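You operate a simulated robot arm through the tools that you are given. There is no shell and no other tool.

The job below is to be done with a simulated two-armed robot. You get a single attempt, and the scene is never put back.

## Task
Put the white module in slot B and the blue one in slot C, then check the rack.
Fine: switch the rack on after the modules are in.
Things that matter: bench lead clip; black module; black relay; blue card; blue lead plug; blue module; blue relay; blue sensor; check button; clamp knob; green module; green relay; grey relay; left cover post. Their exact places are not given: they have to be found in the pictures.

Only the result counts: the job must be done as asked and must still hold three seconds after the hand-in. Knocking over, shifting, dropping, spilling or breaking anything else fails it.

## Robot
Two 7-joint arms with two-finger grippers on one trunk, on a base that drives. Base frame: it is fixed to the floor where the robot stands at the start and does not move with it; the origin is under the middle of the robot, x ahead of it, y to its left, z up; the surface under the hand at the start is at about z = 850. Lengths are in mm, angles in degrees, forces in N, time in s.
The left shoulder is at the start at [64, 216, 1169], the right one opposite. With the tool pointing down near the work surface each hand reaches from about 280 to 800 mm from the robot's upright axis, wherever it stands, measured 20 degrees to its own side. Places, roughly: bench lead clip [500, -1000, 900]; black relay [-2250, 500, 250]; blue card (6x10x4 cm) [700, -200, 900]; blue lead plug [-2000, 500, 250]; blue sensor [500, -1250, 750]; check button [400, -100, 900]; clamp knob [500, -300, 900]; green relay [-2250, 500, 250]; left cover post [-2100, 500, 400]; module rack [500, 0, 900]; orange card (6x10x4 cm) [700, -300, 900]; orange lead plug [500, -1000, 1000]; orange sensor [500, -1250, 750]; rack switch [400, 100, 900]; right cover post [-2100, 600, 400]; test button [500, -600, 900]. Payload 3.18 kg a hand.
The tool frame of a hand sits at the grasp point between the pads (the TCP): z along the fingers, y along the line on which they close. The tips reach 30 mm beyond it. Largest opening 144 mm; the body of the gripper starts 103 mm behind the TCP.
Orientation is that of the tool frame in the base frame, as [roll, pitch, yaw] about the fixed x, y, z axes, in that order (R = Rz(yaw) Ry(pitch) Rx(roll)). With the fingers straight down and closing along the base's y, the tool's x points along the base's -x, its y along +y and its z along -z.

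## Interface
- The arms move only by the tool apply_moves. It takes "left_steps", "right_steps" or both (then of equal length, played together; a hand with none holds still); each is a list of rows, each a list of 7 numbers: the shift along the tool's x, y, z in mm, then the turn, a rotation vector about the tool's x, y, z in degrees, then the finger opening in mm, from 0 to 144. In form: [[dx, dy, dz, ax, ay, az, fingers], ...]. A call has 1 to 20 rows; each row shifts and turns the commanded pose from where the row before left it, along the tool's axes as they then stand. Rows are played at 5 a second. More than 50 mm and 8.6 degrees between two rows, or a gripper value outside its range, and nothing of the call is played. Where a pose cannot be reached the arm comes as near as it can. A force on the tool above 40 N (or 10 N above the force at the start of the call, whichever is more), or a blocked arm, ends the call early, and 0.2 s more pass. The fingers move at their own pace and stop on an object; they squeeze with about 38 N. The grip force told is the motor's: it shows also when the fingers shut on nothing. Time passes only in rows, and 0.2 s behind the last, so rows that do not move let the fingers close. The reply holds the time, the measured pose of the TCP, the force on the tool along the base axes, the opening and the grip force, in the units named above and with some noise, with the torque about the TCP (base axes, N m) and any sound that the robot's microphone picked up.
- Cameras (640 x 400 px; columns grow to the right, rows downward): "scene" is now at [147.2, -5.4, 1353.8]; the picture's right is [-0.03, -1.00, 0.00], its down [-0.61, 0.02, -0.79] and it looks along [0.79, -0.03, -0.61] (base axes); focal length 214 px, centre (320, 200). "left" rides on the left gripper at [76, -16, -143] in its tool frame; the picture's right is [0.21, 0.98, 0.00], its down [-0.84, 0.18, -0.51] and it looks along [-0.50, 0.11, 0.86] (tool axes); focal length 218 px, centre (320, 200). "right" rides on the right gripper at [76, 16, -143] in its tool frame; the picture's right is [-0.21, 0.98, 0.00], its down [-0.84, -0.18, -0.51] and it looks along [-0.50, -0.11, 0.86] (tool axes); focal length 218 px, centre (320, 200).
- camera(camera): a new picture of that camera. No time passes.
- move_column(by): slides the trunk up (or, below 0, down) by that many mm; the arms and the scene camera ride with it, the base frame stays. It gives what a move gives, with no picture.
- base_move(legs): drives the robot by 1 to 6 legs, each [ahead, left, turn to the left] in mm, mm and degrees, along the robot's own axes; the way and the turn of a leg run together, so that a leg with both is an arc; at most 1500 mm and 180 degrees a leg. The arms and the cameras ride along, it lands a little off, and it stops where it bumps. It gives what a move gives.
- turn_head(pan, tilt): turns the head with the scene camera to pan (to the left, within 80 degrees either way) and tilt (down, from -29 to 69), counted from straight ahead of the robot. It gives what a move gives.
- measure_at(camera, pixels): there is no depth. For up to 12 entries [column, row, z] of the newest picture of that camera ("zoom" is the newest enlarged one), the place [x, y] in the base frame at which the ray of that pixel passes the height z, good to about 2 mm. No time passes.
- inspect(camera, box): a new picture of the part [left, top, right, bottom] of that camera's present view, enlarged. No time passes.
- close_job(): hands the job in; it is judged then, once.

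Unless the task says otherwise, let go and move clear before handing in.

The tools are called after "Request:" by a JSON object that holds its "api" and its "payload". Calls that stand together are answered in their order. apply_moves: Moves the arms, as the interface text tells. Its arguments: {"type":"object","properties":{"left_steps":{"type":"array"},"right_steps":{"type":"array"}},"required":[]} The other tools are called the same way: move_column (by) slides the trunk up or down; base_move (legs) drives the base; turn_head (pan, tilt) turns the head that bears the scene camera; camera (camera) takes a picture; measure_at (camera, pixels) gives the place at which the rays of pixels pass given heights; inspect (camera, box) takes an enlarged picture of a part of a camera's view; close_job () hands the job in.

At the start:

```text
clock: 0.0
left_ee_pos: [391.5, 147.1, 1165.5]
left_ee_rot: [-179.9, 0.0, -179.8]
left_force: [0.3, -0.9, -0.2]
left_torque: [0.02, 0.02, 0.01]
left_grip_width: 144.0
left_grip_force: 0.1
right_ee_pos: [393.2, -142.6, 1219.3]
right_ee_rot: [179.9, 0.0, 179.9]
right_force: [0.6, -0.4, -0.3]
right_torque: [-0.05, 0.01, 0.02]
right_grip_width: 144.0
right_grip_force: 0.0
trunk travel left (down, up): [-250.0, 119.0]
robot x, y, heading: [-3.2, -0.8, -0.2]
head pan, tilt: [-1.9, 37.9]
```

scene: 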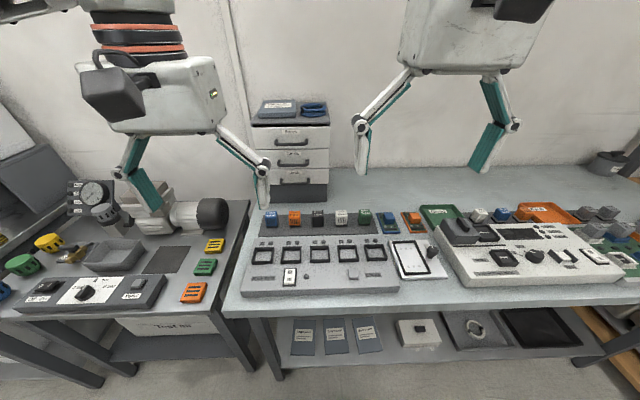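
right: 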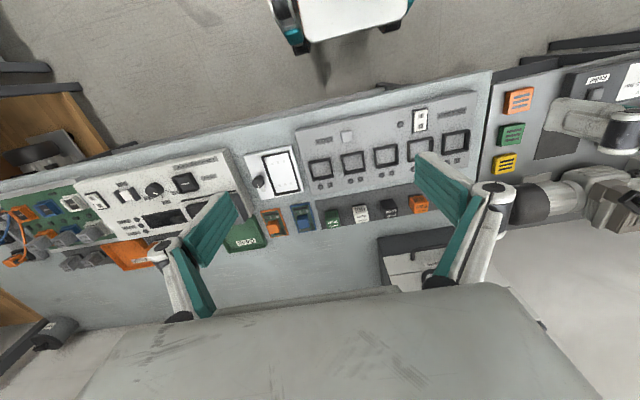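
left: 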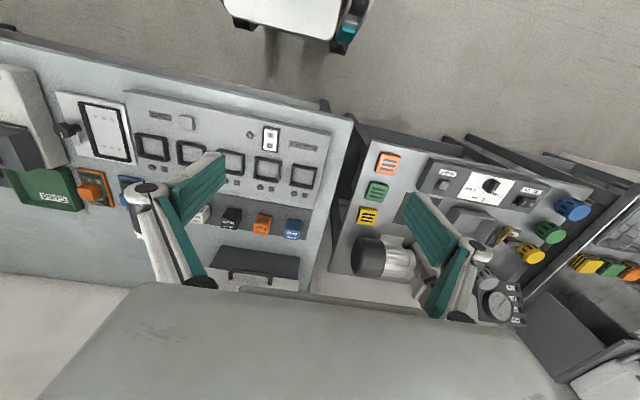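

The scene picture shows the rack around columns 245-400, rows 240-295, with five slots and a row of modules (blue, orange, black, white, green) behind it at row ~217. I'll enlarge these areas to read the labels.

Request:
{"api": "inspect", "payload": {"camera": "scene", "box": [230, 190, 410, 302]}}

Request:
{"api": "inspect", "payload": {"camera": "left", "box": [100, 80, 360, 242]}}

Request:
{"api": "inspect", "payload": {"camera": "right", "box": [230, 80, 500, 249]}}

```text
3.56 times, centred on (320, 246) of scene
```

zoom: 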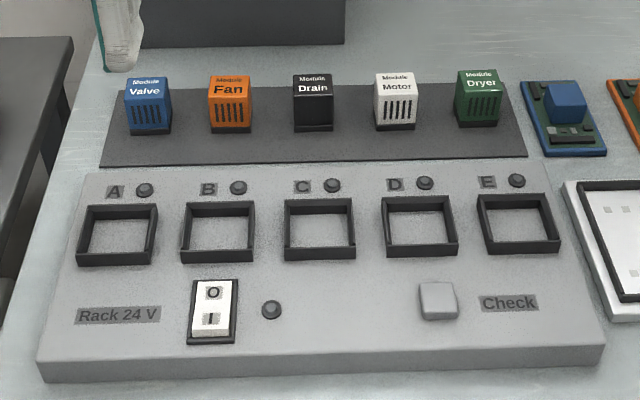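

```text
2.46 times, centred on (230, 161) of left
```

zoom: 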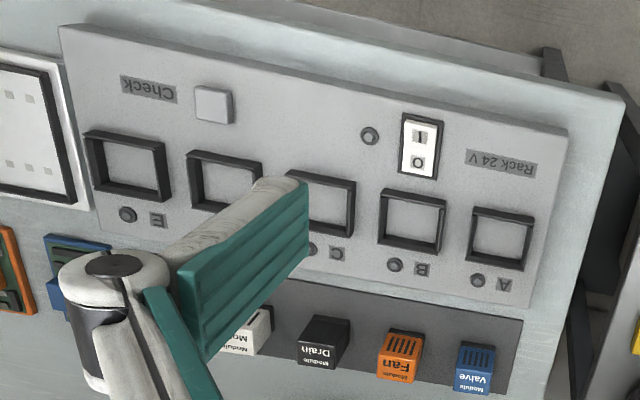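

```text
2.37 times, centred on (365, 164) of right
```

zoom: 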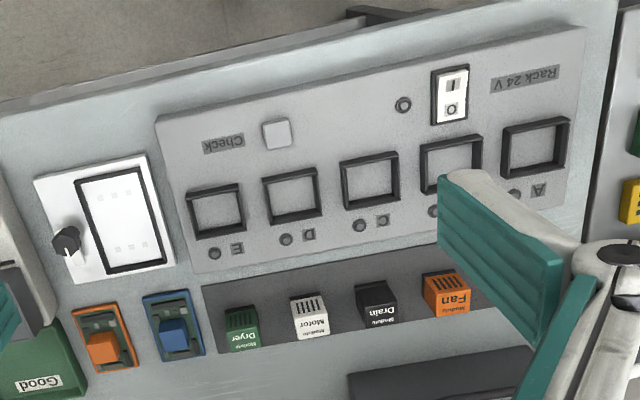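

The slots read A to E from left to right, the Motor module is white and the Valve module is blue. I'll zoom in tighter on modules, slots and switch for accurate pixel positions.

Request:
{"api": "inspect", "payload": {"camera": "scene", "box": [255, 200, 385, 281]}}

Request:
{"api": "inspect", "payload": {"camera": "scene", "box": [260, 200, 310, 231]}}

Request:
{"api": "inspect", "payload": {"camera": "scene", "box": [325, 200, 375, 231]}}

Request:
{"api": "inspect", "payload": {"camera": "scene", "box": [270, 255, 320, 286]}}

```text
4.92 times, centred on (320, 240) of scene
```

zoom: 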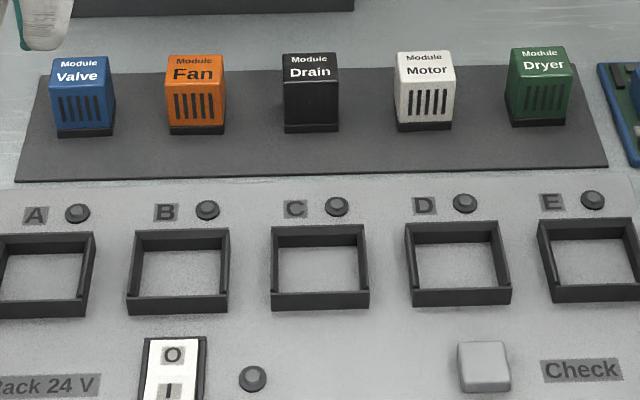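

```text
12.80 times, centred on (285, 216) of scene
```

zoom: 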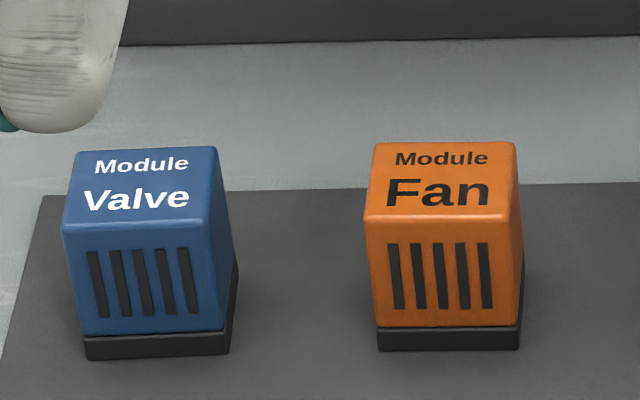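

```text
12.80 times, centred on (350, 216) of scene
```

zoom: 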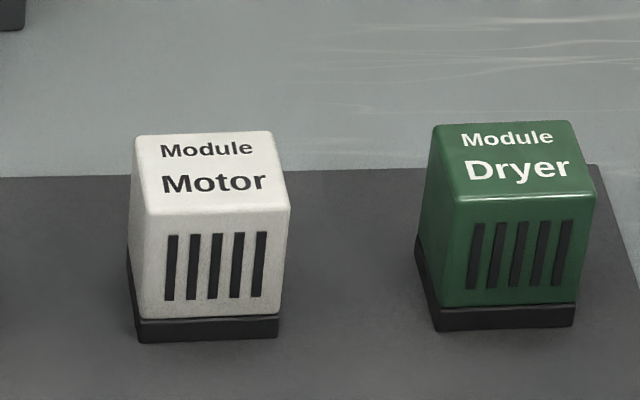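

```text
12.80 times, centred on (295, 270) of scene
```

zoom: 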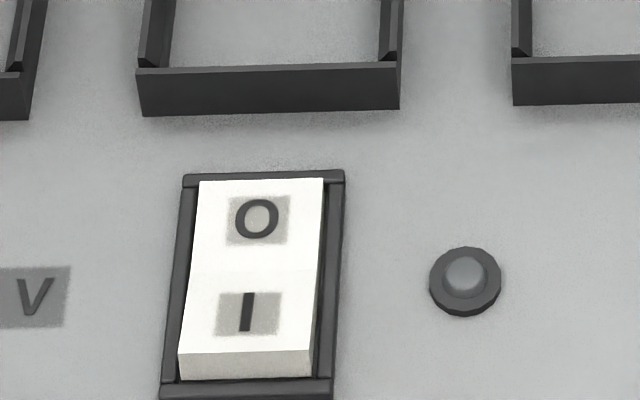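

The modules are upright boxes on dark bases, with top faces readable from the robot's side; the switch's I half (raised, zoom 4 rows 290-380) is not pressed. I'll measure module and slot points from the scene and left cameras at several heights to triangulate heights.

Request:
{"api": "measure_at", "payload": {"camera": "scene", "pixels": [[266.56, 228.5, 850], [277.8, 228.0, 850], [264.8, 217.6, 900], [276.6, 217.2, 900], [265.9, 212.25, 900], [276.6, 211.9, 900], [335.94, 227.1, 850], [346.64, 226.6, 850], [336.4, 217.0, 900], [347.66, 216.6, 900], [335.5, 211.1, 900], [346.2, 210.6, 900]]}}

Request:
{"api": "inspect", "payload": {"camera": "left", "box": [250, 200, 330, 250]}}

Request:
{"api": "inspect", "payload": {"camera": "right", "box": [320, 185, 400, 235]}}

```text
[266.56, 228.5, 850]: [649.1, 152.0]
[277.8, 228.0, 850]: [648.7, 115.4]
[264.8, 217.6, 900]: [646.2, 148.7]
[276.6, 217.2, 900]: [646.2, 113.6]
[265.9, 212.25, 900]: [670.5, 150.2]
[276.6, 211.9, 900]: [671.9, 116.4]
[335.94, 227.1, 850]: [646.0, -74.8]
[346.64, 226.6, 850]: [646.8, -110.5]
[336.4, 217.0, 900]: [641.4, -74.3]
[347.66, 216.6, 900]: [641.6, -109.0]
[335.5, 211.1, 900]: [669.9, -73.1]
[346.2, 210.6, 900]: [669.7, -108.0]
```

```text
8.00 times, centred on (290, 225) of left
```

zoom: 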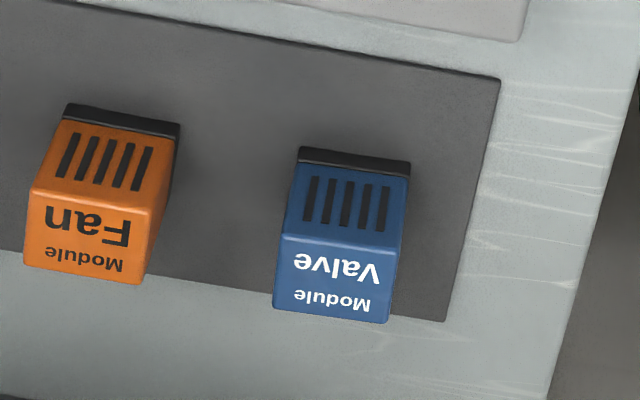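

```text
8.00 times, centred on (360, 210) of right
```

zoom: 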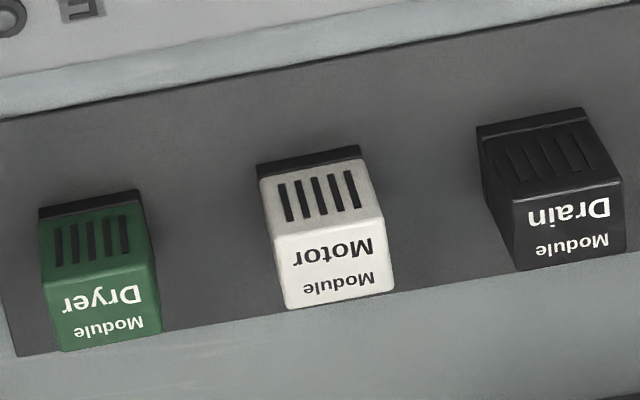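

I'll measure the same module corners in the left and right pictures at several heights to triangulate.

Request:
{"api": "measure_at", "payload": {"camera": "left", "pixels": [[287.4, 218.5, 850], [301.4, 220.4, 850], [287.4, 218.5, 870], [301.4, 220.4, 870], [285, 229.25, 900], [300, 231, 900], [284.1, 238.25, 900], [298.5, 240.25, 900], [285, 229.25, 910], [300, 231, 910]]}}

Request:
{"api": "measure_at", "payload": {"camera": "right", "pixels": [[352, 205.6, 850], [365, 203.25, 850], [352, 205.6, 870], [365, 203.25, 870], [354.4, 214.6, 900], [367.75, 212.25, 900], [356, 223.75, 900], [369.25, 221.5, 900], [354.4, 214.6, 910], [367.75, 212.25, 910]]}}

Request:
{"api": "measure_at", "payload": {"camera": "scene", "pixels": [[266.56, 228.5, 860], [277.8, 228.0, 860], [264.8, 217.6, 910], [276.6, 217.2, 910], [335.94, 227.1, 860], [346.64, 226.6, 860], [336.4, 217.0, 910], [347.66, 216.6, 910]]}}

```text
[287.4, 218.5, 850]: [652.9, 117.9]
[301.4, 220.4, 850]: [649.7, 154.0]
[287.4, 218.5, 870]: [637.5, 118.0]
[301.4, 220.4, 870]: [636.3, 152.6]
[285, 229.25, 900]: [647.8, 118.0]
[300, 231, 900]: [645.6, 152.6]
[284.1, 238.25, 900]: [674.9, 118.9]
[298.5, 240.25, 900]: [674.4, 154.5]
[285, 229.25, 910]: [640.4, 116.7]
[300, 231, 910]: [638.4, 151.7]
```

```text
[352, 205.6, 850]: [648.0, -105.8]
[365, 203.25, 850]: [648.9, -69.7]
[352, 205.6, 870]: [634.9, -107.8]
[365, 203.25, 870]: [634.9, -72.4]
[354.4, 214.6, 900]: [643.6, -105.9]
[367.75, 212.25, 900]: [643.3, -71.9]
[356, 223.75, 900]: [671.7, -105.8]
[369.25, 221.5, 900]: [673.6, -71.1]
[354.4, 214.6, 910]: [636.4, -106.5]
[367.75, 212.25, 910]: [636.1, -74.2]
```

```text
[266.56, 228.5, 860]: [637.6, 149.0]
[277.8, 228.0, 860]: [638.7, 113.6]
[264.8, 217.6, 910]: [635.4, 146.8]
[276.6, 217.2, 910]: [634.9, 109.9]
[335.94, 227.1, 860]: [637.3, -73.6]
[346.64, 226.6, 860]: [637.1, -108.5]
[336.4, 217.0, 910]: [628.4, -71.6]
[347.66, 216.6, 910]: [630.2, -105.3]
```

Both cameras agree: bench z≈850, module tops z≈900, blue centred near (660,134), white near (659,-90). Next I'll zoom on slots B and C and the switch/button to triangulate the rack.

Request:
{"api": "inspect", "payload": {"camera": "scene", "box": [275, 240, 339, 280]}}

Request:
{"api": "inspect", "payload": {"camera": "left", "box": [230, 120, 310, 170]}}

Request:
{"api": "inspect", "payload": {"camera": "right", "box": [330, 100, 442, 170]}}

```text
10.00 times, centred on (307, 260) of scene
```

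zoom: 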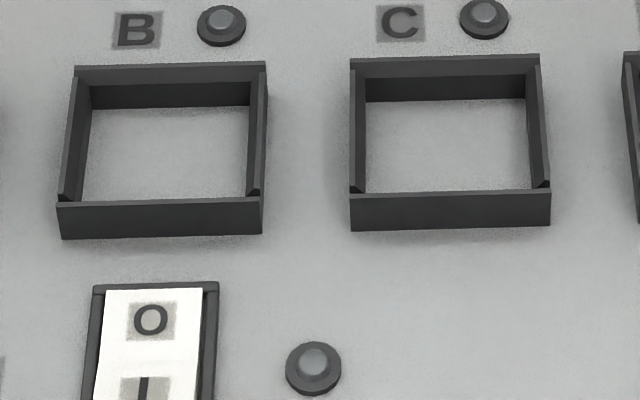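

```text
8.00 times, centred on (270, 145) of left
```

zoom: 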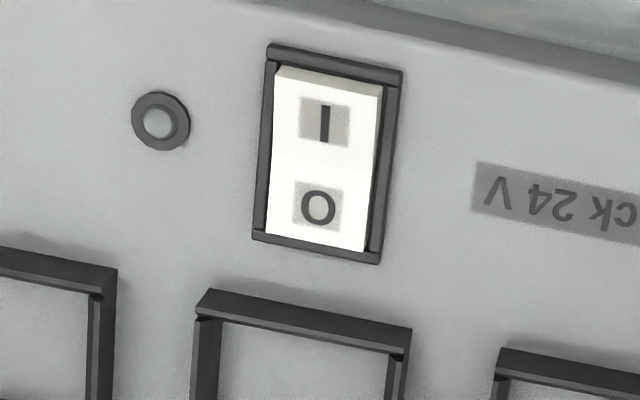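

```text
5.71 times, centred on (386, 135) of right
```

zoom: 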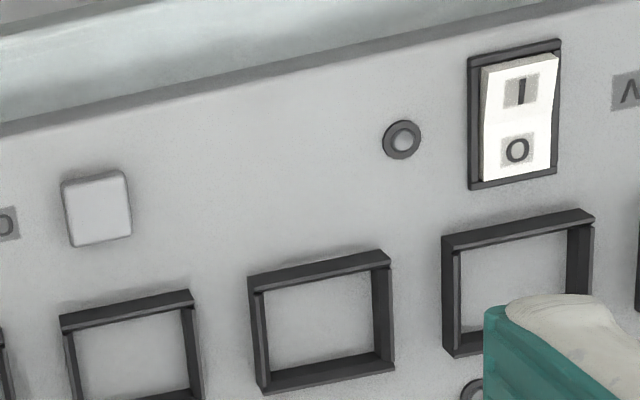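

I'll triangulate slot heights using the front bottom edges of slots B and C in all three pictures.

Request:
{"api": "measure_at", "payload": {"camera": "scene", "pixels": [[281.2, 264.0, 870], [301.2, 263.4, 870], [310.1, 263.1, 870], [329.9, 262.5, 870], [281.2, 264.0, 890], [301.2, 263.4, 890], [310.1, 263.1, 890], [329.9, 262.5, 890]]}}

Request:
{"api": "measure_at", "payload": {"camera": "left", "pixels": [[256, 156.1, 870], [281.5, 161.1, 870], [256, 156.1, 890], [281.5, 161.1, 890], [254.5, 159.4, 890], [280.4, 164.25, 890]]}}

Request:
{"api": "measure_at", "payload": {"camera": "right", "pixels": [[373.57, 148.65, 870], [397.9, 143.75, 870], [373.57, 148.65, 890], [397.9, 143.75, 890], [374.97, 151.28, 890], [398.6, 146.2, 890]]}}

```text
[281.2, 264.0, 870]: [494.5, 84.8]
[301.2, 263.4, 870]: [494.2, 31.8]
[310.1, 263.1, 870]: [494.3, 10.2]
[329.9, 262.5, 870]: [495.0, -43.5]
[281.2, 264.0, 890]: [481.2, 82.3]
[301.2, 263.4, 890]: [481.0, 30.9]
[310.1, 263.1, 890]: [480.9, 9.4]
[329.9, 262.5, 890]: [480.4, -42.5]
```

```text
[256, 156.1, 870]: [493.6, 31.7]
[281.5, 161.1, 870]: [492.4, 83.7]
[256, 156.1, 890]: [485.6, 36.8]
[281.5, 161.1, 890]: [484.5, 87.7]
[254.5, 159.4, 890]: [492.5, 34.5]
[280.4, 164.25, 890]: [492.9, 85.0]
```

```text
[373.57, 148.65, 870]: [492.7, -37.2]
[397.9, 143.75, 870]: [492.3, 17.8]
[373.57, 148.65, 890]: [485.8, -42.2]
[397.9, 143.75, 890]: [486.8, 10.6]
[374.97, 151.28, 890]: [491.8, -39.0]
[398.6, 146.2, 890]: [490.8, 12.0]
```

The rack top comes out near z≈875. Now I'll measure the slot wall tops, switch and check button in the scene view.

Request:
{"api": "measure_at", "payload": {"camera": "scene", "pixels": [[280.7, 260.3, 887], [301.3, 259.7, 887], [282.5, 246.7, 887], [301.6, 246.2, 887], [310.1, 259.5, 887], [330, 258.9, 887], [310.1, 245.9, 887], [328.9, 245.4, 887], [280.7, 260.3, 892], [281.2, 264.0, 875]]}}

Request:
{"api": "inspect", "payload": {"camera": "scene", "box": [335, 260, 375, 285]}}

```text
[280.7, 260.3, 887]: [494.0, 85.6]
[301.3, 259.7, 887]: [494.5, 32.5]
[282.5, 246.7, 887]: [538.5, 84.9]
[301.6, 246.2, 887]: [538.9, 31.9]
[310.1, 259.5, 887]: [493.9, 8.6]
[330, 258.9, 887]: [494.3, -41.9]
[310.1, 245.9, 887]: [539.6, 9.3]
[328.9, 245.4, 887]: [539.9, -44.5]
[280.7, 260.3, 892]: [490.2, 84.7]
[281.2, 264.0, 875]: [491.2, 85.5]
```

```text
16.00 times, centred on (355, 272) of scene
```

zoom: 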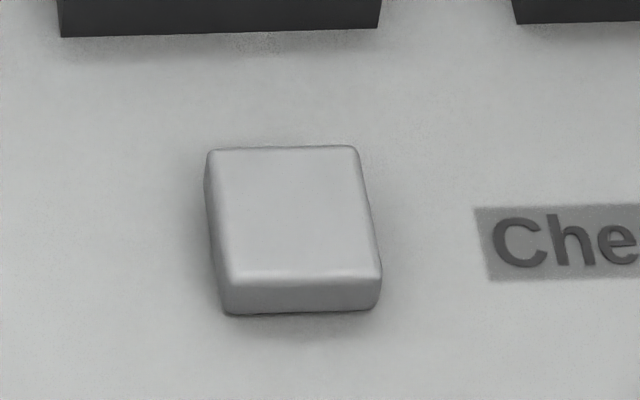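

Slots measure about 45x52 mm outside, centred near B (513,58) and C (513,-17), walls up to about z=890. I'll move the left hand above the blue module at about z=1000 and look from close up.

Request:
{"api": "apply_moves", "payload": {"left_steps": [[-33.6, -1.6, 20.6, 0, 0, 0, 90], [-33.6, -1.6, 20.6, 0, 0, 0, 70], [-33.6, -1.6, 20.6, 0, 0, 0, 64], [-33.6, -1.6, 20.6, 0, 0, 0, 64], [-33.6, -1.6, 20.6, 0, 0, 0, 64], [-33.6, -1.6, 20.6, 0, 0, 0, 64], [-33.6, -1.6, 20.6, 0, 0, 0, 64], [-33.6, -1.6, 20.6, 0, 0, 0, 64], [0, 0, 0, 0, 0, 0, 64]]}}

Request:
{"api": "camera", "payload": {"camera": "left"}}

Request:
{"api": "camera", "payload": {"camera": "scene"}}

```text
clock: 2.0
left_ee_pos: [662.4, 134.6, 999.3]
left_ee_rot: [-179.9, 0.0, -179.9]
left_force: [1.0, 0.5, 0.7]
left_torque: [0.0, -0.03, 0.04]
left_grip_width: 64.1
left_grip_force: 0.0
right_ee_pos: [393.3, -142.7, 1220.4]
right_ee_rot: [179.9, 0.0, 179.9]
right_force: [-0.2, -0.4, -0.3]
right_torque: [-0.02, -0.03, 0.02]
right_grip_width: 144.0
right_grip_force: 0.1
trunk travel left (down, up): [-250.0, 119.0]
robot x, y, heading: [-2.0, -1.0, -0.2]
head pan, tilt: [-1.9, 37.9]
```

```text
taken
```

left: 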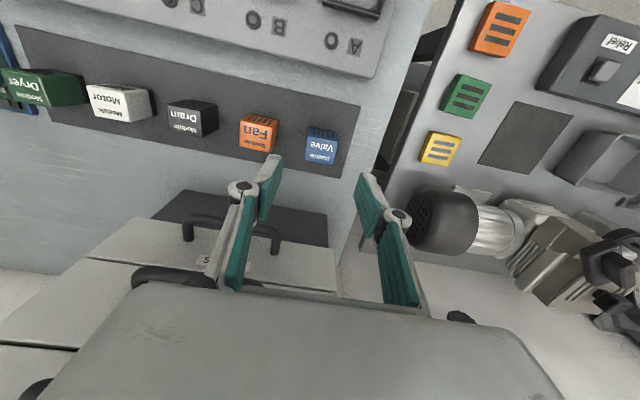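

```text
taken
```

scene: 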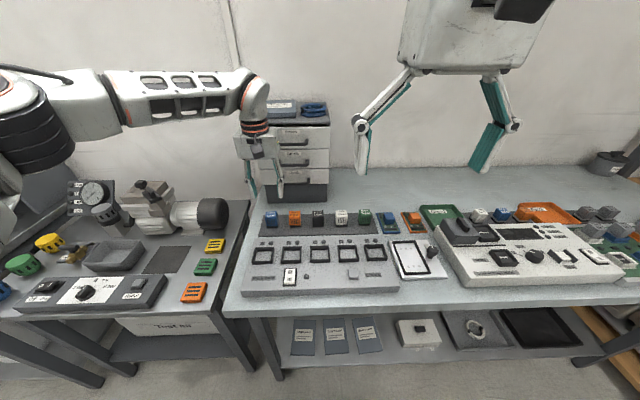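

The left hand is at (662,134.6,999) with the fingers straddling the blue module seen at (321,143). I'll zoom on it in the left view to refine its centre and yaw.

Request:
{"api": "inspect", "payload": {"camera": "left", "box": [280, 115, 360, 165]}}

Request:
{"api": "inspect", "payload": {"camera": "scene", "box": [240, 190, 304, 230]}}

```text
8.00 times, centred on (320, 140) of left
```

zoom: 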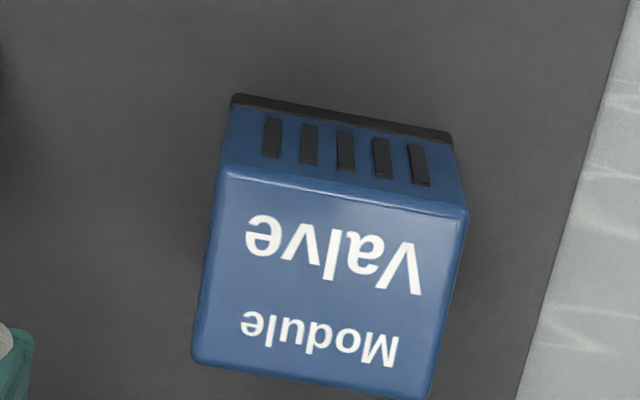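

```text
10.00 times, centred on (272, 210) of scene
```

zoom: 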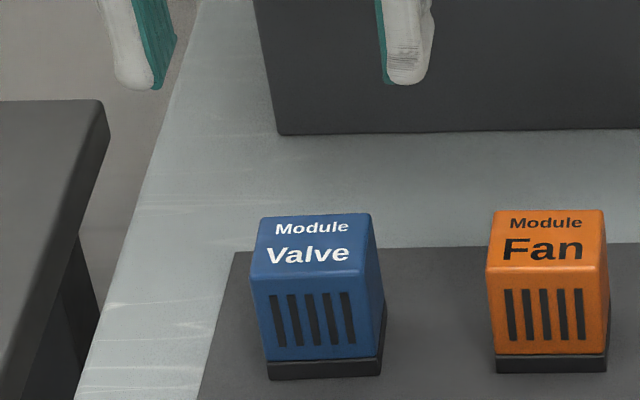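

Top-face corners in the left zoom are (221,172), (468,211), (193,357), (430,396). I'll measure them at z=900 and the bottom front edge at 850.

Request:
{"api": "measure_at", "payload": {"camera": "left", "pixels": [[307.6, 136.5, 900], [338.5, 141.4, 900], [304.1, 159.6, 900], [333.75, 164.5, 900], [309, 127, 850], [336.5, 132.5, 850], [307.6, 136.5, 897], [333.75, 164.5, 897]]}}

```text
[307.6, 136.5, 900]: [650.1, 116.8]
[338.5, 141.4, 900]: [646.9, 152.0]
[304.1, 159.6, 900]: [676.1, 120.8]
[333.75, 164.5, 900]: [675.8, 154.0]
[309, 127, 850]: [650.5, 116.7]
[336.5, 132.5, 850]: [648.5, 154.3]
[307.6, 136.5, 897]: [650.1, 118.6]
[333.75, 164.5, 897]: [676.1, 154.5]
```

The blue module's top is centred near (662,135), yaw only 1–2°, so the hand is already lined up. I'll descend 101 mm to TCP z≈898 with the fingers open 64 mm.

Request:
{"api": "apply_moves", "payload": {"left_steps": [[0, 0, 25, 0, 0, 0, 64], [0, 0, 25, 0, 0, 0, 64], [0, 0, 20, 0, 0, 0, 64], [0, 0, 15, 0, 0, 0, 64], [0, 0, 10, 0, 0, 0, 64], [0, 0, 6, 0, 0, 0, 64], [0, 0, 0, 0, 0, 0, 64]]}}

Request:
{"api": "camera", "payload": {"camera": "left"}}

Request:
{"api": "inspect", "payload": {"camera": "scene", "box": [240, 190, 304, 230]}}

```text
clock: 3.6
left_ee_pos: [661.1, 135.1, 900.0]
left_ee_rot: [-180.0, -0.2, -179.9]
left_force: [1.0, 0.1, -0.6]
left_torque: [0.0, 0.01, 0.01]
left_grip_width: 64.0
left_grip_force: 0.0
right_ee_pos: [393.6, -143.0, 1218.6]
right_ee_rot: [179.9, -0.1, 179.8]
right_force: [1.1, -0.4, -0.5]
right_torque: [-0.03, 0.01, -0.04]
right_grip_width: 144.0
right_grip_force: 0.1
trunk travel left (down, up): [-250.0, 119.0]
robot x, y, heading: [-0.1, -1.0, -0.1]
head pan, tilt: [-1.9, 37.9]
```

```text
taken
```

left: 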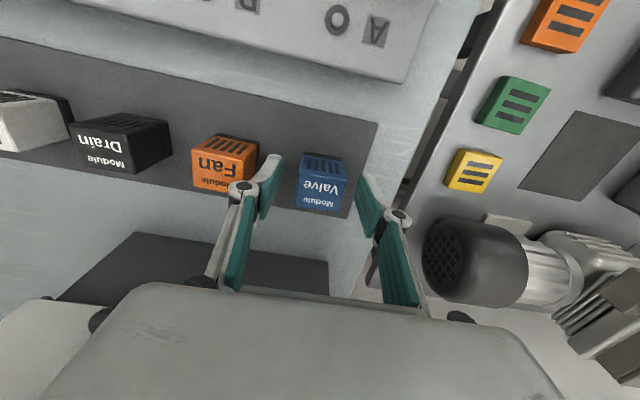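

```text
10.00 times, centred on (272, 210) of scene
```

zoom: 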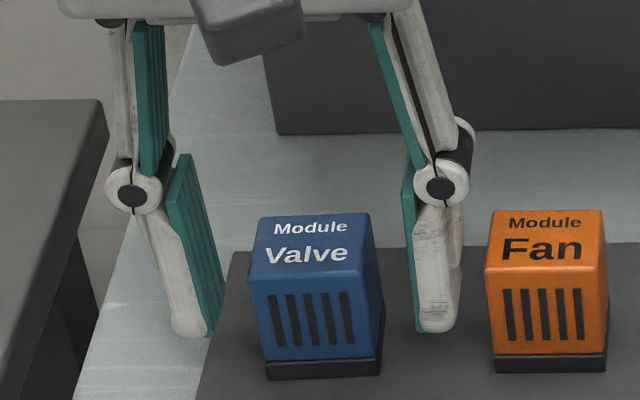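

The fingers now straddle the blue module; in the scene zoom the tips are at (190,333) and (435,330). I'll check that their x matches the module before closing.

Request:
{"api": "measure_at", "payload": {"camera": "scene", "pixels": [[259, 223.5, 870], [283.5, 223.0, 870], [266.7, 225.2, 860], [278, 224.8, 860]]}}

Request:
{"api": "inspect", "payload": {"camera": "left", "box": [240, 130, 400, 230]}}

```text
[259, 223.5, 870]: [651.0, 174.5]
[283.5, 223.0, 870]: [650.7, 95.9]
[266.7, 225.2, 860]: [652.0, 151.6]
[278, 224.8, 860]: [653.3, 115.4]
```

```text
4.00 times, centred on (320, 180) of left
```

zoom: 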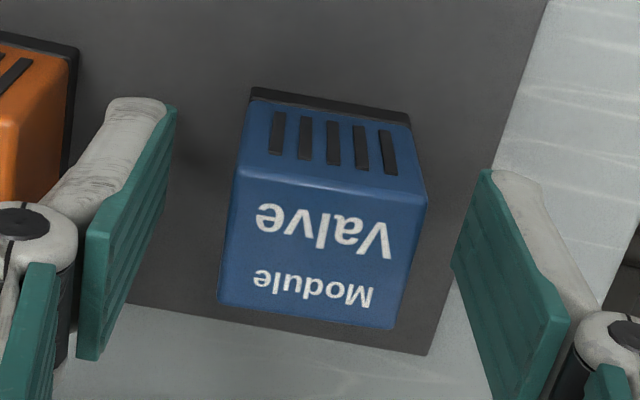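

The finger front faces sit at x≈650, matching the module front, so the pads are centred on it. I'll close the fingers.

Request:
{"api": "apply_moves", "payload": {"left_steps": [[0, 0, 0, 0, 0, 0, 45], [0, 0, 0, 0, 0, 0, 25], [0, 0, 0, 0, 0, 0, 20], [0, 0, 0, 0, 0, 0, 20]]}}

Request:
{"api": "inspect", "payload": {"camera": "left", "box": [240, 130, 400, 230]}}

Request:
{"api": "inspect", "payload": {"camera": "scene", "box": [240, 190, 304, 230]}}

```text
clock: 4.6
left_ee_pos: [660.2, 135.0, 898.0]
left_ee_rot: [-179.9, -0.1, -180.0]
left_force: [-0.7, -0.2, -0.5]
left_torque: [-0.02, 0.02, -0.03]
left_grip_width: 35.1
left_grip_force: 38.0
right_ee_pos: [394.1, -143.6, 1219.7]
right_ee_rot: [179.9, 0.0, 179.9]
right_force: [0.4, -0.3, 0.2]
right_torque: [0.01, -0.02, 0.0]
right_grip_width: 143.9
right_grip_force: 0.1
trunk travel left (down, up): [-250.0, 119.0]
robot x, y, heading: [-2.8, -0.9, -0.2]
head pan, tilt: [-1.9, 37.9]
```

```text
4.00 times, centred on (320, 180) of left
```

zoom: 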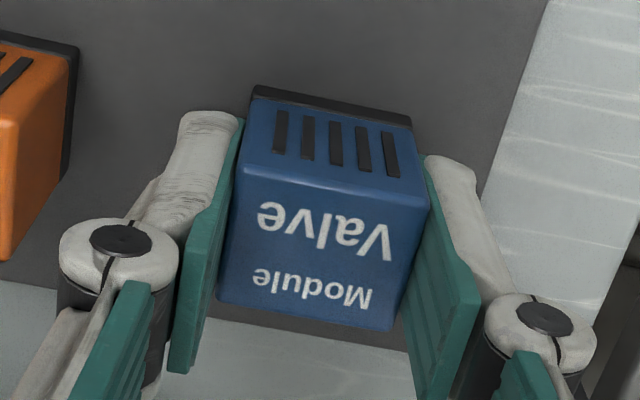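

```text
10.00 times, centred on (272, 210) of scene
```

zoom: 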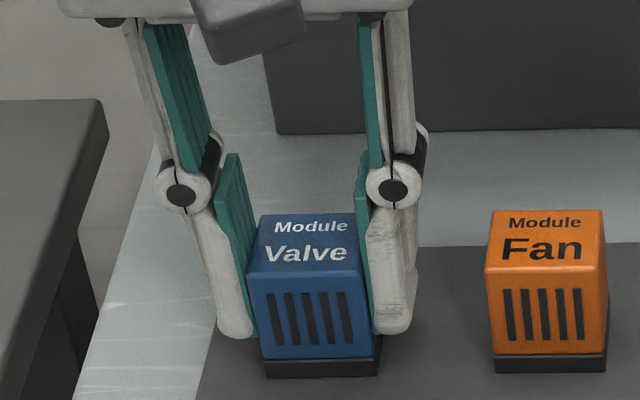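

The grip holds at 35.1 mm with 38 N and the module is square between the pads. I'll lift it straight up about 90 mm while moving the right hand outward to keep clear.

Request:
{"api": "apply_moves", "payload": {"left_steps": [[0, 0, -10, 0, 0, 0, 20], [0, 0, -15, 0, 0, 0, 20], [0, 0, -20, 0, 0, 0, 20], [0, 0, -20, 0, 0, 0, 20], [0, 0, -20, 0, 0, 0, 20], [0, 0, -5, 0, 0, 0, 20], [0, 0, 0, 0, 0, 0, 20]], "right_steps": [[0, -25, 0, 0, 0, 0, 144], [0, -25, 0, 0, 0, 0, 144], [0, -25, 0, 0, 0, 0, 144], [0, -25, 0, 0, 0, 0, 144], [0, -25, 0, 0, 0, 0, 144], [0, -25, 0, 0, 0, 0, 144], [0, 0, 0, 0, 0, 0, 144]]}}

Request:
{"api": "camera", "payload": {"camera": "scene"}}

Request:
{"api": "camera", "payload": {"camera": "left"}}

```text
clock: 6.2
left_ee_pos: [661.0, 134.1, 991.2]
left_ee_rot: [-179.9, -0.1, -179.9]
left_force: [0.2, -0.1, -1.0]
left_torque: [-0.05, 0.02, 0.01]
left_grip_width: 34.8
left_grip_force: 37.7
right_ee_pos: [393.7, -290.9, 1219.9]
right_ee_rot: [179.9, 0.0, 180.0]
right_force: [0.7, 0.3, -0.1]
right_torque: [0.01, 0.0, 0.0]
right_grip_width: 143.9
right_grip_force: 0.1
trunk travel left (down, up): [-250.0, 119.0]
robot x, y, heading: [0.2, 0.8, -0.2]
head pan, tilt: [-1.9, 37.9]
```

```text
taken
```

scene: 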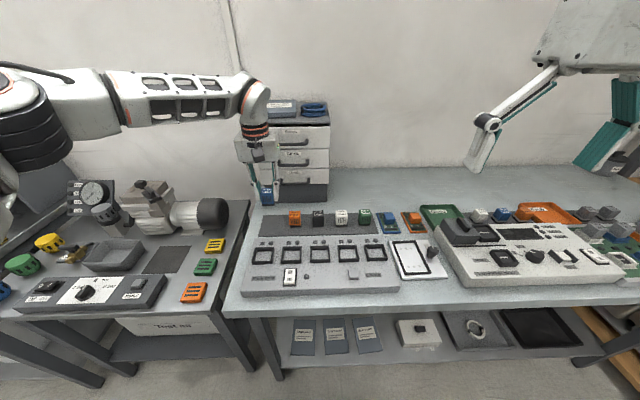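

```text
taken
```

left: 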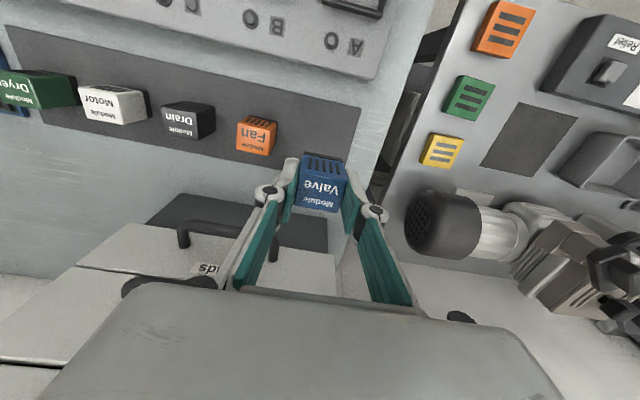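

The blue module is lifted cleanly. I'll carry it over to above slot C, target TCP about (512,-16,990).

Request:
{"api": "apply_moves", "payload": {"left_steps": [[18.6, -18.8, 0, 0, 0, 0, 20], [18.6, -18.8, 0, 0, 0, 0, 20], [18.6, -18.8, 0, 0, 0, 0, 20], [18.6, -18.8, 0, 0, 0, 0, 20], [18.6, -18.8, 0, 0, 0, 0, 20], [18.6, -18.8, 0, 0, 0, 0, 20], [18.6, -18.8, 0, 0, 0, 0, 20], [18.6, -18.8, 0, 0, 0, 0, 20], [0, 0, 0, 0, 0, 0, 20]]}}

Request:
{"api": "inspect", "payload": {"camera": "scene", "box": [270, 210, 366, 270]}}

Request:
{"api": "camera", "payload": {"camera": "left"}}

Request:
{"api": "camera", "payload": {"camera": "right"}}

```text
clock: 8.2
left_ee_pos: [513.6, -13.4, 990.5]
left_ee_rot: [-179.8, 0.0, -179.9]
left_force: [-0.5, 0.9, 1.3]
left_torque: [0.0, -0.01, 0.0]
left_grip_width: 35.1
left_grip_force: 38.4
right_ee_pos: [394.2, -291.2, 1217.8]
right_ee_rot: [179.9, -0.1, 179.9]
right_force: [0.1, 0.5, -0.2]
right_torque: [0.01, -0.02, 0.01]
right_grip_width: 144.1
right_grip_force: 0.0
trunk travel left (down, up): [-250.0, 119.0]
robot x, y, heading: [1.6, 1.5, -0.1]
head pan, tilt: [-1.9, 37.9]
```

```text
6.67 times, centred on (318, 240) of scene
```

zoom: 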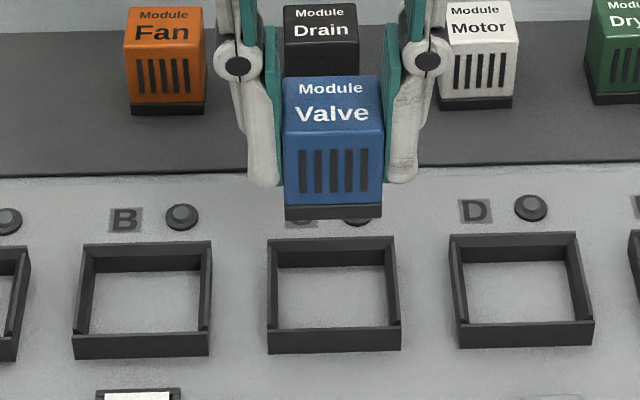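

```text
taken
```

left: 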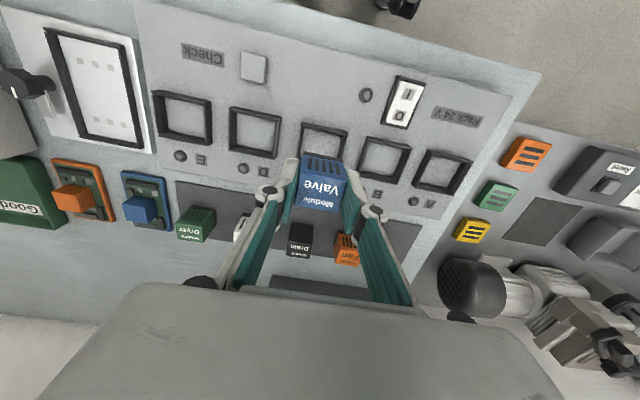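

```text
taken
```

right: 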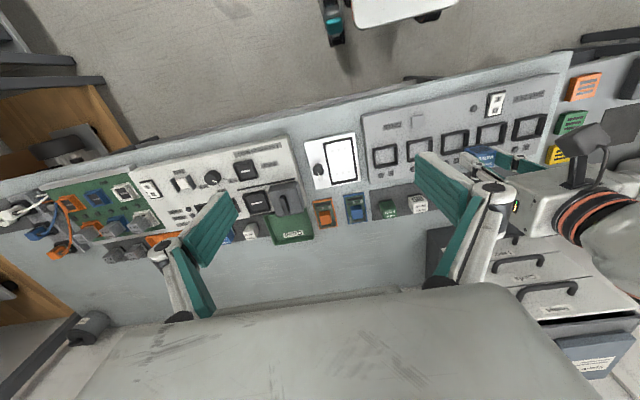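

The module hangs over slot C, a few mm left. I'll lower it 35 mm to just above the slot walls and inspect the alignment.

Request:
{"api": "apply_moves", "payload": {"left_steps": [[0, -1, 10, 0, 0, 0, 20], [0, -1, 10, 0, 0, 0, 20], [0, 0, 10, 0, 0, 0, 20], [0, 0, 5, 0, 0, 0, 20], [0, 0, 0, 0, 0, 0, 20]]}}

Request:
{"api": "inspect", "payload": {"camera": "scene", "box": [288, 220, 352, 260]}}

Request:
{"api": "inspect", "payload": {"camera": "left", "box": [260, 90, 420, 190]}}

Request:
{"api": "inspect", "payload": {"camera": "right", "box": [420, 110, 548, 190]}}

```text
clock: 9.4
left_ee_pos: [512.6, -17.8, 955.8]
left_ee_rot: [-179.9, -0.1, -179.9]
left_force: [-0.1, -0.2, -0.8]
left_torque: [-0.03, -0.01, 0.0]
left_grip_width: 34.8
left_grip_force: 38.0
right_ee_pos: [393.4, -291.4, 1220.4]
right_ee_rot: [180.0, 0.0, 179.9]
right_force: [-0.1, -0.2, -0.4]
right_torque: [0.01, 0.0, 0.01]
right_grip_width: 143.8
right_grip_force: 0.1
trunk travel left (down, up): [-250.0, 119.0]
robot x, y, heading: [1.5, 1.8, -0.0]
head pan, tilt: [-1.9, 37.9]
```

```text
10.00 times, centred on (320, 240) of scene
```

zoom: 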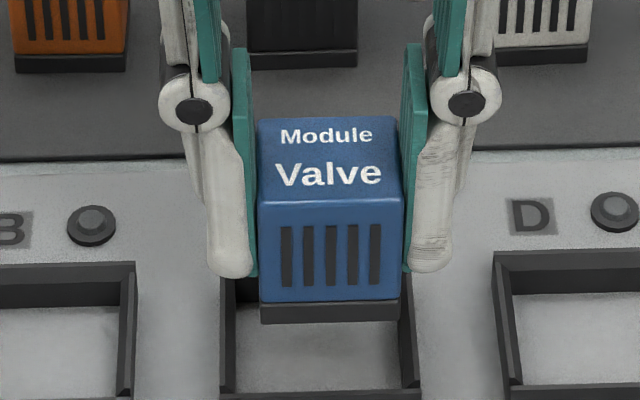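

```text
4.00 times, centred on (340, 140) of left
```

zoom: 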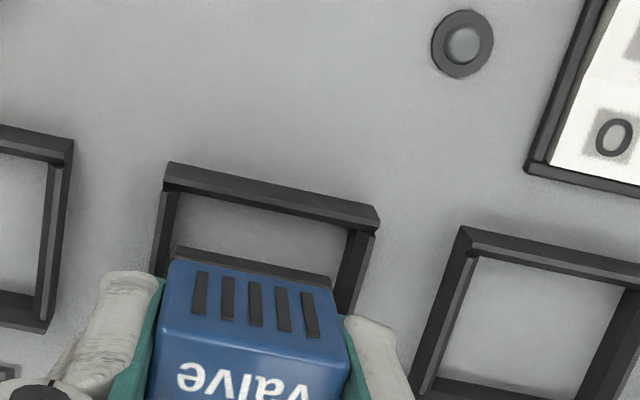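

```text
5.00 times, centred on (484, 150) of right
```

zoom: 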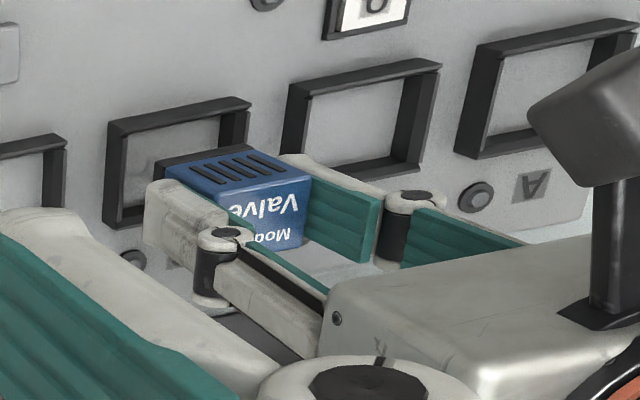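

I'll measure the module's bottom front edge (scene zoom (261,324)-(400,318)) against slot C's walls in both scene and left views.

Request:
{"api": "measure_at", "payload": {"camera": "scene", "pixels": [[314.1, 252.4, 907], [328.0, 251.8, 907], [310.1, 259.5, 890], [330.0, 258.9, 890], [310.1, 245.9, 890], [328.9, 245.4, 890], [310.1, 263.1, 875], [329.9, 262.5, 875]]}}

Request:
{"api": "measure_at", "payload": {"camera": "left", "pixels": [[304.0, 151.5, 907], [322.5, 159.5, 907], [301.0, 136.0, 890], [333.8, 146.5, 890], [302.0, 130.5, 875], [335.0, 142.0, 875]]}}

```text
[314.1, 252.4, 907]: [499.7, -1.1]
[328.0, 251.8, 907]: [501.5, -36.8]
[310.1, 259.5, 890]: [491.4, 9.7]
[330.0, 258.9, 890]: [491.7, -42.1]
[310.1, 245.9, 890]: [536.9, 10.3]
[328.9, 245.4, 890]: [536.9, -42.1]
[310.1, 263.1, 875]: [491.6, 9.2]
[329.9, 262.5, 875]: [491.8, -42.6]
```

```text
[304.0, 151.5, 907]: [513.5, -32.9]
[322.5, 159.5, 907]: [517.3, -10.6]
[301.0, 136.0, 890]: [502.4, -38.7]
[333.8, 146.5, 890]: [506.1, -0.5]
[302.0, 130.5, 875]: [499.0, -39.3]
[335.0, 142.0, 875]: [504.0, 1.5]
```

I mis-converted some left pixels, so I'll re-measure the module bottom edge and the front wall in the left view.

Request:
{"api": "measure_at", "payload": {"camera": "left", "pixels": [[304.5, 151.75, 907], [343.0, 161.25, 907], [300.75, 137.5, 890], [354.0, 148.5, 890], [302.0, 130.5, 875], [355.0, 142.0, 875]]}}

Request:
{"api": "inspect", "payload": {"camera": "left", "box": [290, 120, 370, 170]}}

```text
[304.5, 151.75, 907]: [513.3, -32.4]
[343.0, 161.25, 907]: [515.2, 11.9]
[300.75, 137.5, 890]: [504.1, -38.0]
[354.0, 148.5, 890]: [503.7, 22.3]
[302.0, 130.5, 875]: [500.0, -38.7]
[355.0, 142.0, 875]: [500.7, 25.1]
```

```text
8.00 times, centred on (330, 145) of left
```

zoom: 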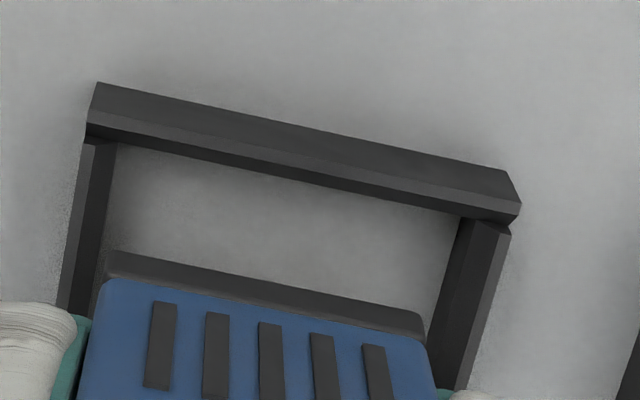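

The left measure used the older full picture, so I'll measure through the newest zoom instead.

Request:
{"api": "measure_at", "payload": {"camera": "zoom", "pixels": [[110, 250, 907], [424, 314, 907], [97, 82, 875], [507, 170, 875], [88, 123, 890], [521, 203, 890], [86, 137, 890], [515, 221, 890], [114, 146, 890], [460, 218, 890]]}}

```text
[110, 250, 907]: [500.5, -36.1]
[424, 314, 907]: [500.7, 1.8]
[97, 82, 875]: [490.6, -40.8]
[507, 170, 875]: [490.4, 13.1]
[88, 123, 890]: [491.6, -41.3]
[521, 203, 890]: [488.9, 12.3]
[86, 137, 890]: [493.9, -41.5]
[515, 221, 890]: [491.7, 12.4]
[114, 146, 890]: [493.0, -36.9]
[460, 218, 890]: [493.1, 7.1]
```

Relative to slot C the module is about 2.9 mm too far in -y and ~1.8 mm too far in +x, with ~5 mm clearance per side. I'll correct that and lower it 28 mm.

Request:
{"api": "apply_moves", "payload": {"left_steps": [[1.8, 2.9, 0, 0, 0, 0, 20], [0, 0, 0, 0, 0, 0, 20], [0, 0, 8, 0, 0, 0, 20], [0, 0, 8, 0, 0, 0, 20], [0, 0, 6, 0, 0, 0, 20], [0, 0, 4, 0, 0, 0, 20], [0, 0, 2, 0, 0, 0, 20], [0, 0, 0, 0, 0, 0, 20]]}}

Request:
{"api": "inspect", "payload": {"camera": "scene", "box": [288, 230, 352, 270]}}

Request:
{"api": "inspect", "payload": {"camera": "left", "box": [270, 110, 382, 180]}}

```text
clock: 11.2
left_ee_pos: [511.7, -16.3, 927.1]
left_ee_rot: [-179.8, 0.0, -179.9]
left_force: [-1.1, -1.3, -0.3]
left_torque: [0.01, -0.02, 0.0]
left_grip_width: 35.0
left_grip_force: 37.9
right_ee_pos: [393.6, -291.0, 1219.2]
right_ee_rot: [179.9, 0.0, 179.9]
right_force: [-0.9, -0.5, -0.4]
right_torque: [0.04, -0.03, -0.01]
right_grip_width: 143.9
right_grip_force: 0.0
trunk travel left (down, up): [-250.0, 119.0]
robot x, y, heading: [3.4, 0.3, -0.1]
head pan, tilt: [-1.9, 37.9]
```

```text
10.00 times, centred on (320, 250) of scene
```

zoom: 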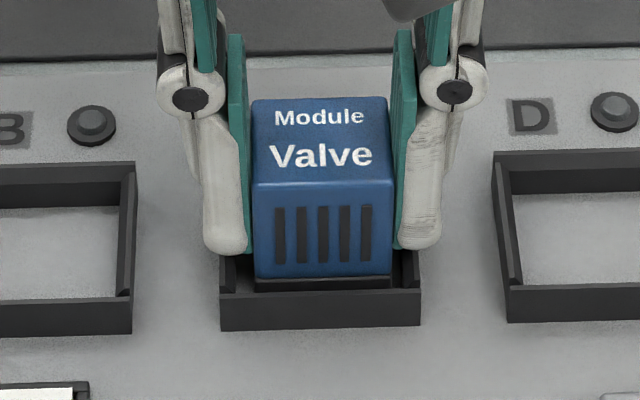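

```text
5.71 times, centred on (326, 145) of left
```

zoom: 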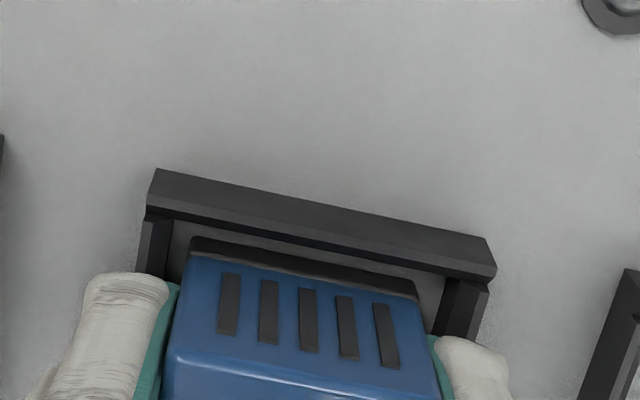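

The module base is inside the walls with clearance on all sides, about 4 mm above the floor. I'll lower in small steps and watch the force.

Request:
{"api": "apply_moves", "payload": {"left_steps": [[0, 0, 1, 0, 0, 0, 20], [0, 0, 1, 0, 0, 0, 20], [0, 0, 0.5, 0, 0, 0, 20], [0, 0, 0, 0, 0, 0, 20]]}}

Request:
{"api": "inspect", "payload": {"camera": "scene", "box": [296, 235, 344, 265]}}

```text
clock: 12.2
left_ee_pos: [510.5, -15.2, 925.6]
left_ee_rot: [-179.9, 0.0, -179.9]
left_force: [-0.7, 1.2, 7.8]
left_torque: [0.04, 0.18, 0.02]
left_grip_width: 34.8
left_grip_force: 38.2
right_ee_pos: [393.0, -291.0, 1220.0]
right_ee_rot: [179.9, 0.0, -180.0]
right_force: [-0.1, 0.8, -0.7]
right_torque: [0.02, 0.01, 0.01]
right_grip_width: 144.3
right_grip_force: 0.1
trunk travel left (down, up): [-250.0, 119.0]
robot x, y, heading: [2.7, 2.6, 0.2]
head pan, tilt: [-1.9, 37.9]
```

```text
13.33 times, centred on (320, 250) of scene
```

zoom: 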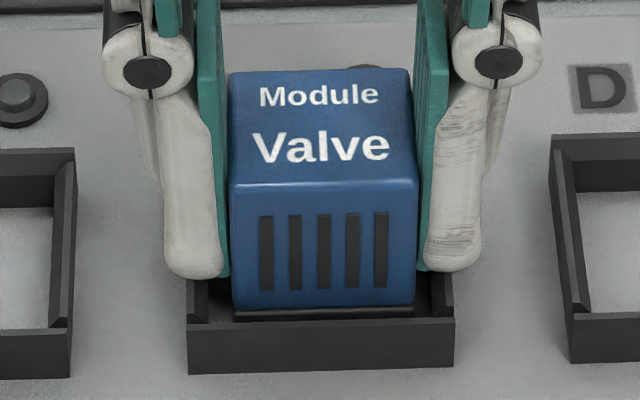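

A 7.8 N upward force shows the module touched down near z≈925. I'll press slightly further to see whether it is seated and check the left view.

Request:
{"api": "apply_moves", "payload": {"left_steps": [[0, 0, 0.7, 0, 0, 0, 20], [0, 0, 0, 0, 0, 0, 20]]}}

Request:
{"api": "inspect", "payload": {"camera": "left", "box": [270, 110, 382, 180]}}

Request:
{"api": "inspect", "payload": {"camera": "right", "box": [420, 110, 532, 180]}}

```text
clock: 12.8
left_ee_pos: [510.6, -15.2, 925.1]
left_ee_rot: [-180.0, 0.1, -179.8]
left_force: [-1.4, 2.8, 15.7]
left_torque: [0.09, 0.15, -0.01]
left_grip_width: 34.9
left_grip_force: 37.7
right_ee_pos: [392.7, -292.9, 1220.4]
right_ee_rot: [180.0, 0.1, 179.9]
right_force: [-0.6, 1.0, -0.2]
right_torque: [-0.02, -0.04, -0.01]
right_grip_width: 143.8
right_grip_force: 0.1
trunk travel left (down, up): [-250.0, 119.0]
robot x, y, heading: [0.5, -2.8, -0.1]
head pan, tilt: [-1.9, 37.9]
```

```text
5.71 times, centred on (326, 145) of left
```

zoom: 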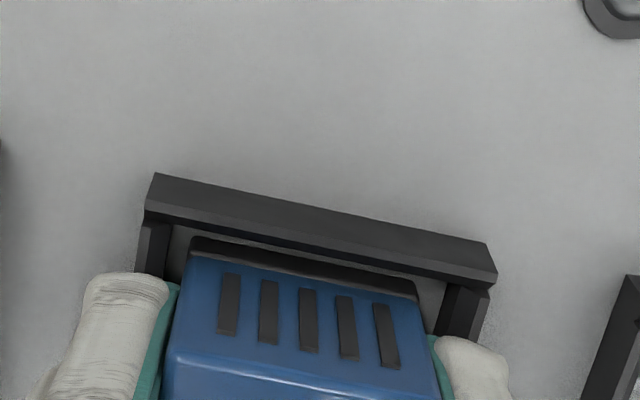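

```text
5.71 times, centred on (476, 145) of right
```

zoom: 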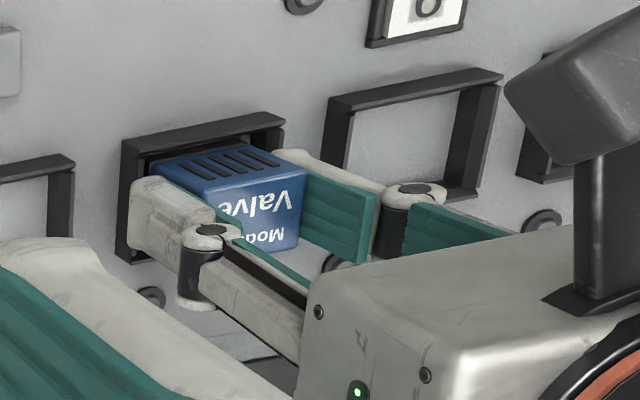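

The force rises stiffly to 15.7 N, so the module rests on the slot floor. I'll ease off 0.7 mm, open the fingers to 60 mm and look before withdrawing.

Request:
{"api": "apply_moves", "payload": {"left_steps": [[0, 0, -0.7, 0, 0, 0, 20], [0, 0, 0, 0, 0, 0, 45], [0, 0, 0, 0, 0, 0, 60], [0, 0, 0, 0, 0, 0, 60]]}}

Request:
{"api": "inspect", "payload": {"camera": "scene", "box": [296, 235, 344, 265]}}

Request:
{"api": "inspect", "payload": {"camera": "left", "box": [270, 110, 382, 180]}}

```text
clock: 13.8
left_ee_pos: [511.2, -15.2, 924.6]
left_ee_rot: [-179.9, -0.1, -179.8]
left_force: [-0.1, -0.5, 0.4]
left_torque: [0.0, -0.02, 0.01]
left_grip_width: 60.0
left_grip_force: 0.0
right_ee_pos: [393.5, -291.5, 1220.1]
right_ee_rot: [179.9, 0.0, 179.9]
right_force: [0.2, -0.2, -0.6]
right_torque: [0.0, 0.03, 0.0]
right_grip_width: 143.9
right_grip_force: 0.1
trunk travel left (down, up): [-250.0, 119.0]
robot x, y, heading: [1.7, -2.2, -0.1]
head pan, tilt: [-1.9, 37.9]
```

```text
13.33 times, centred on (320, 250) of scene
```

zoom: 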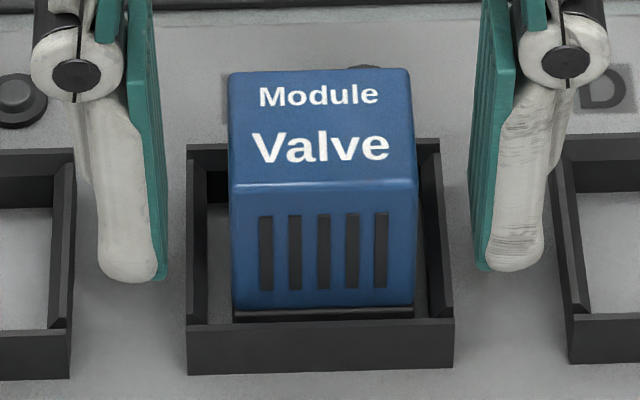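

```text
5.71 times, centred on (326, 145) of left
```

zoom: 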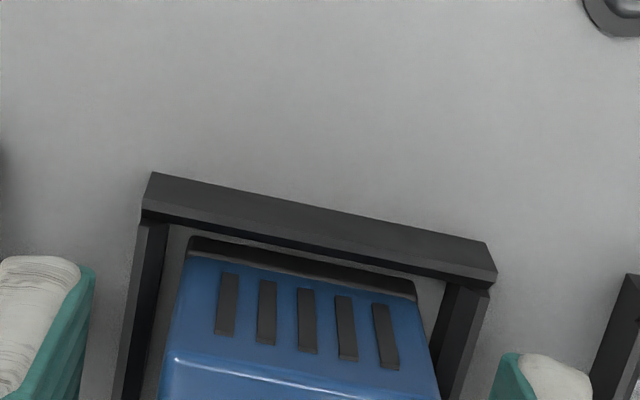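

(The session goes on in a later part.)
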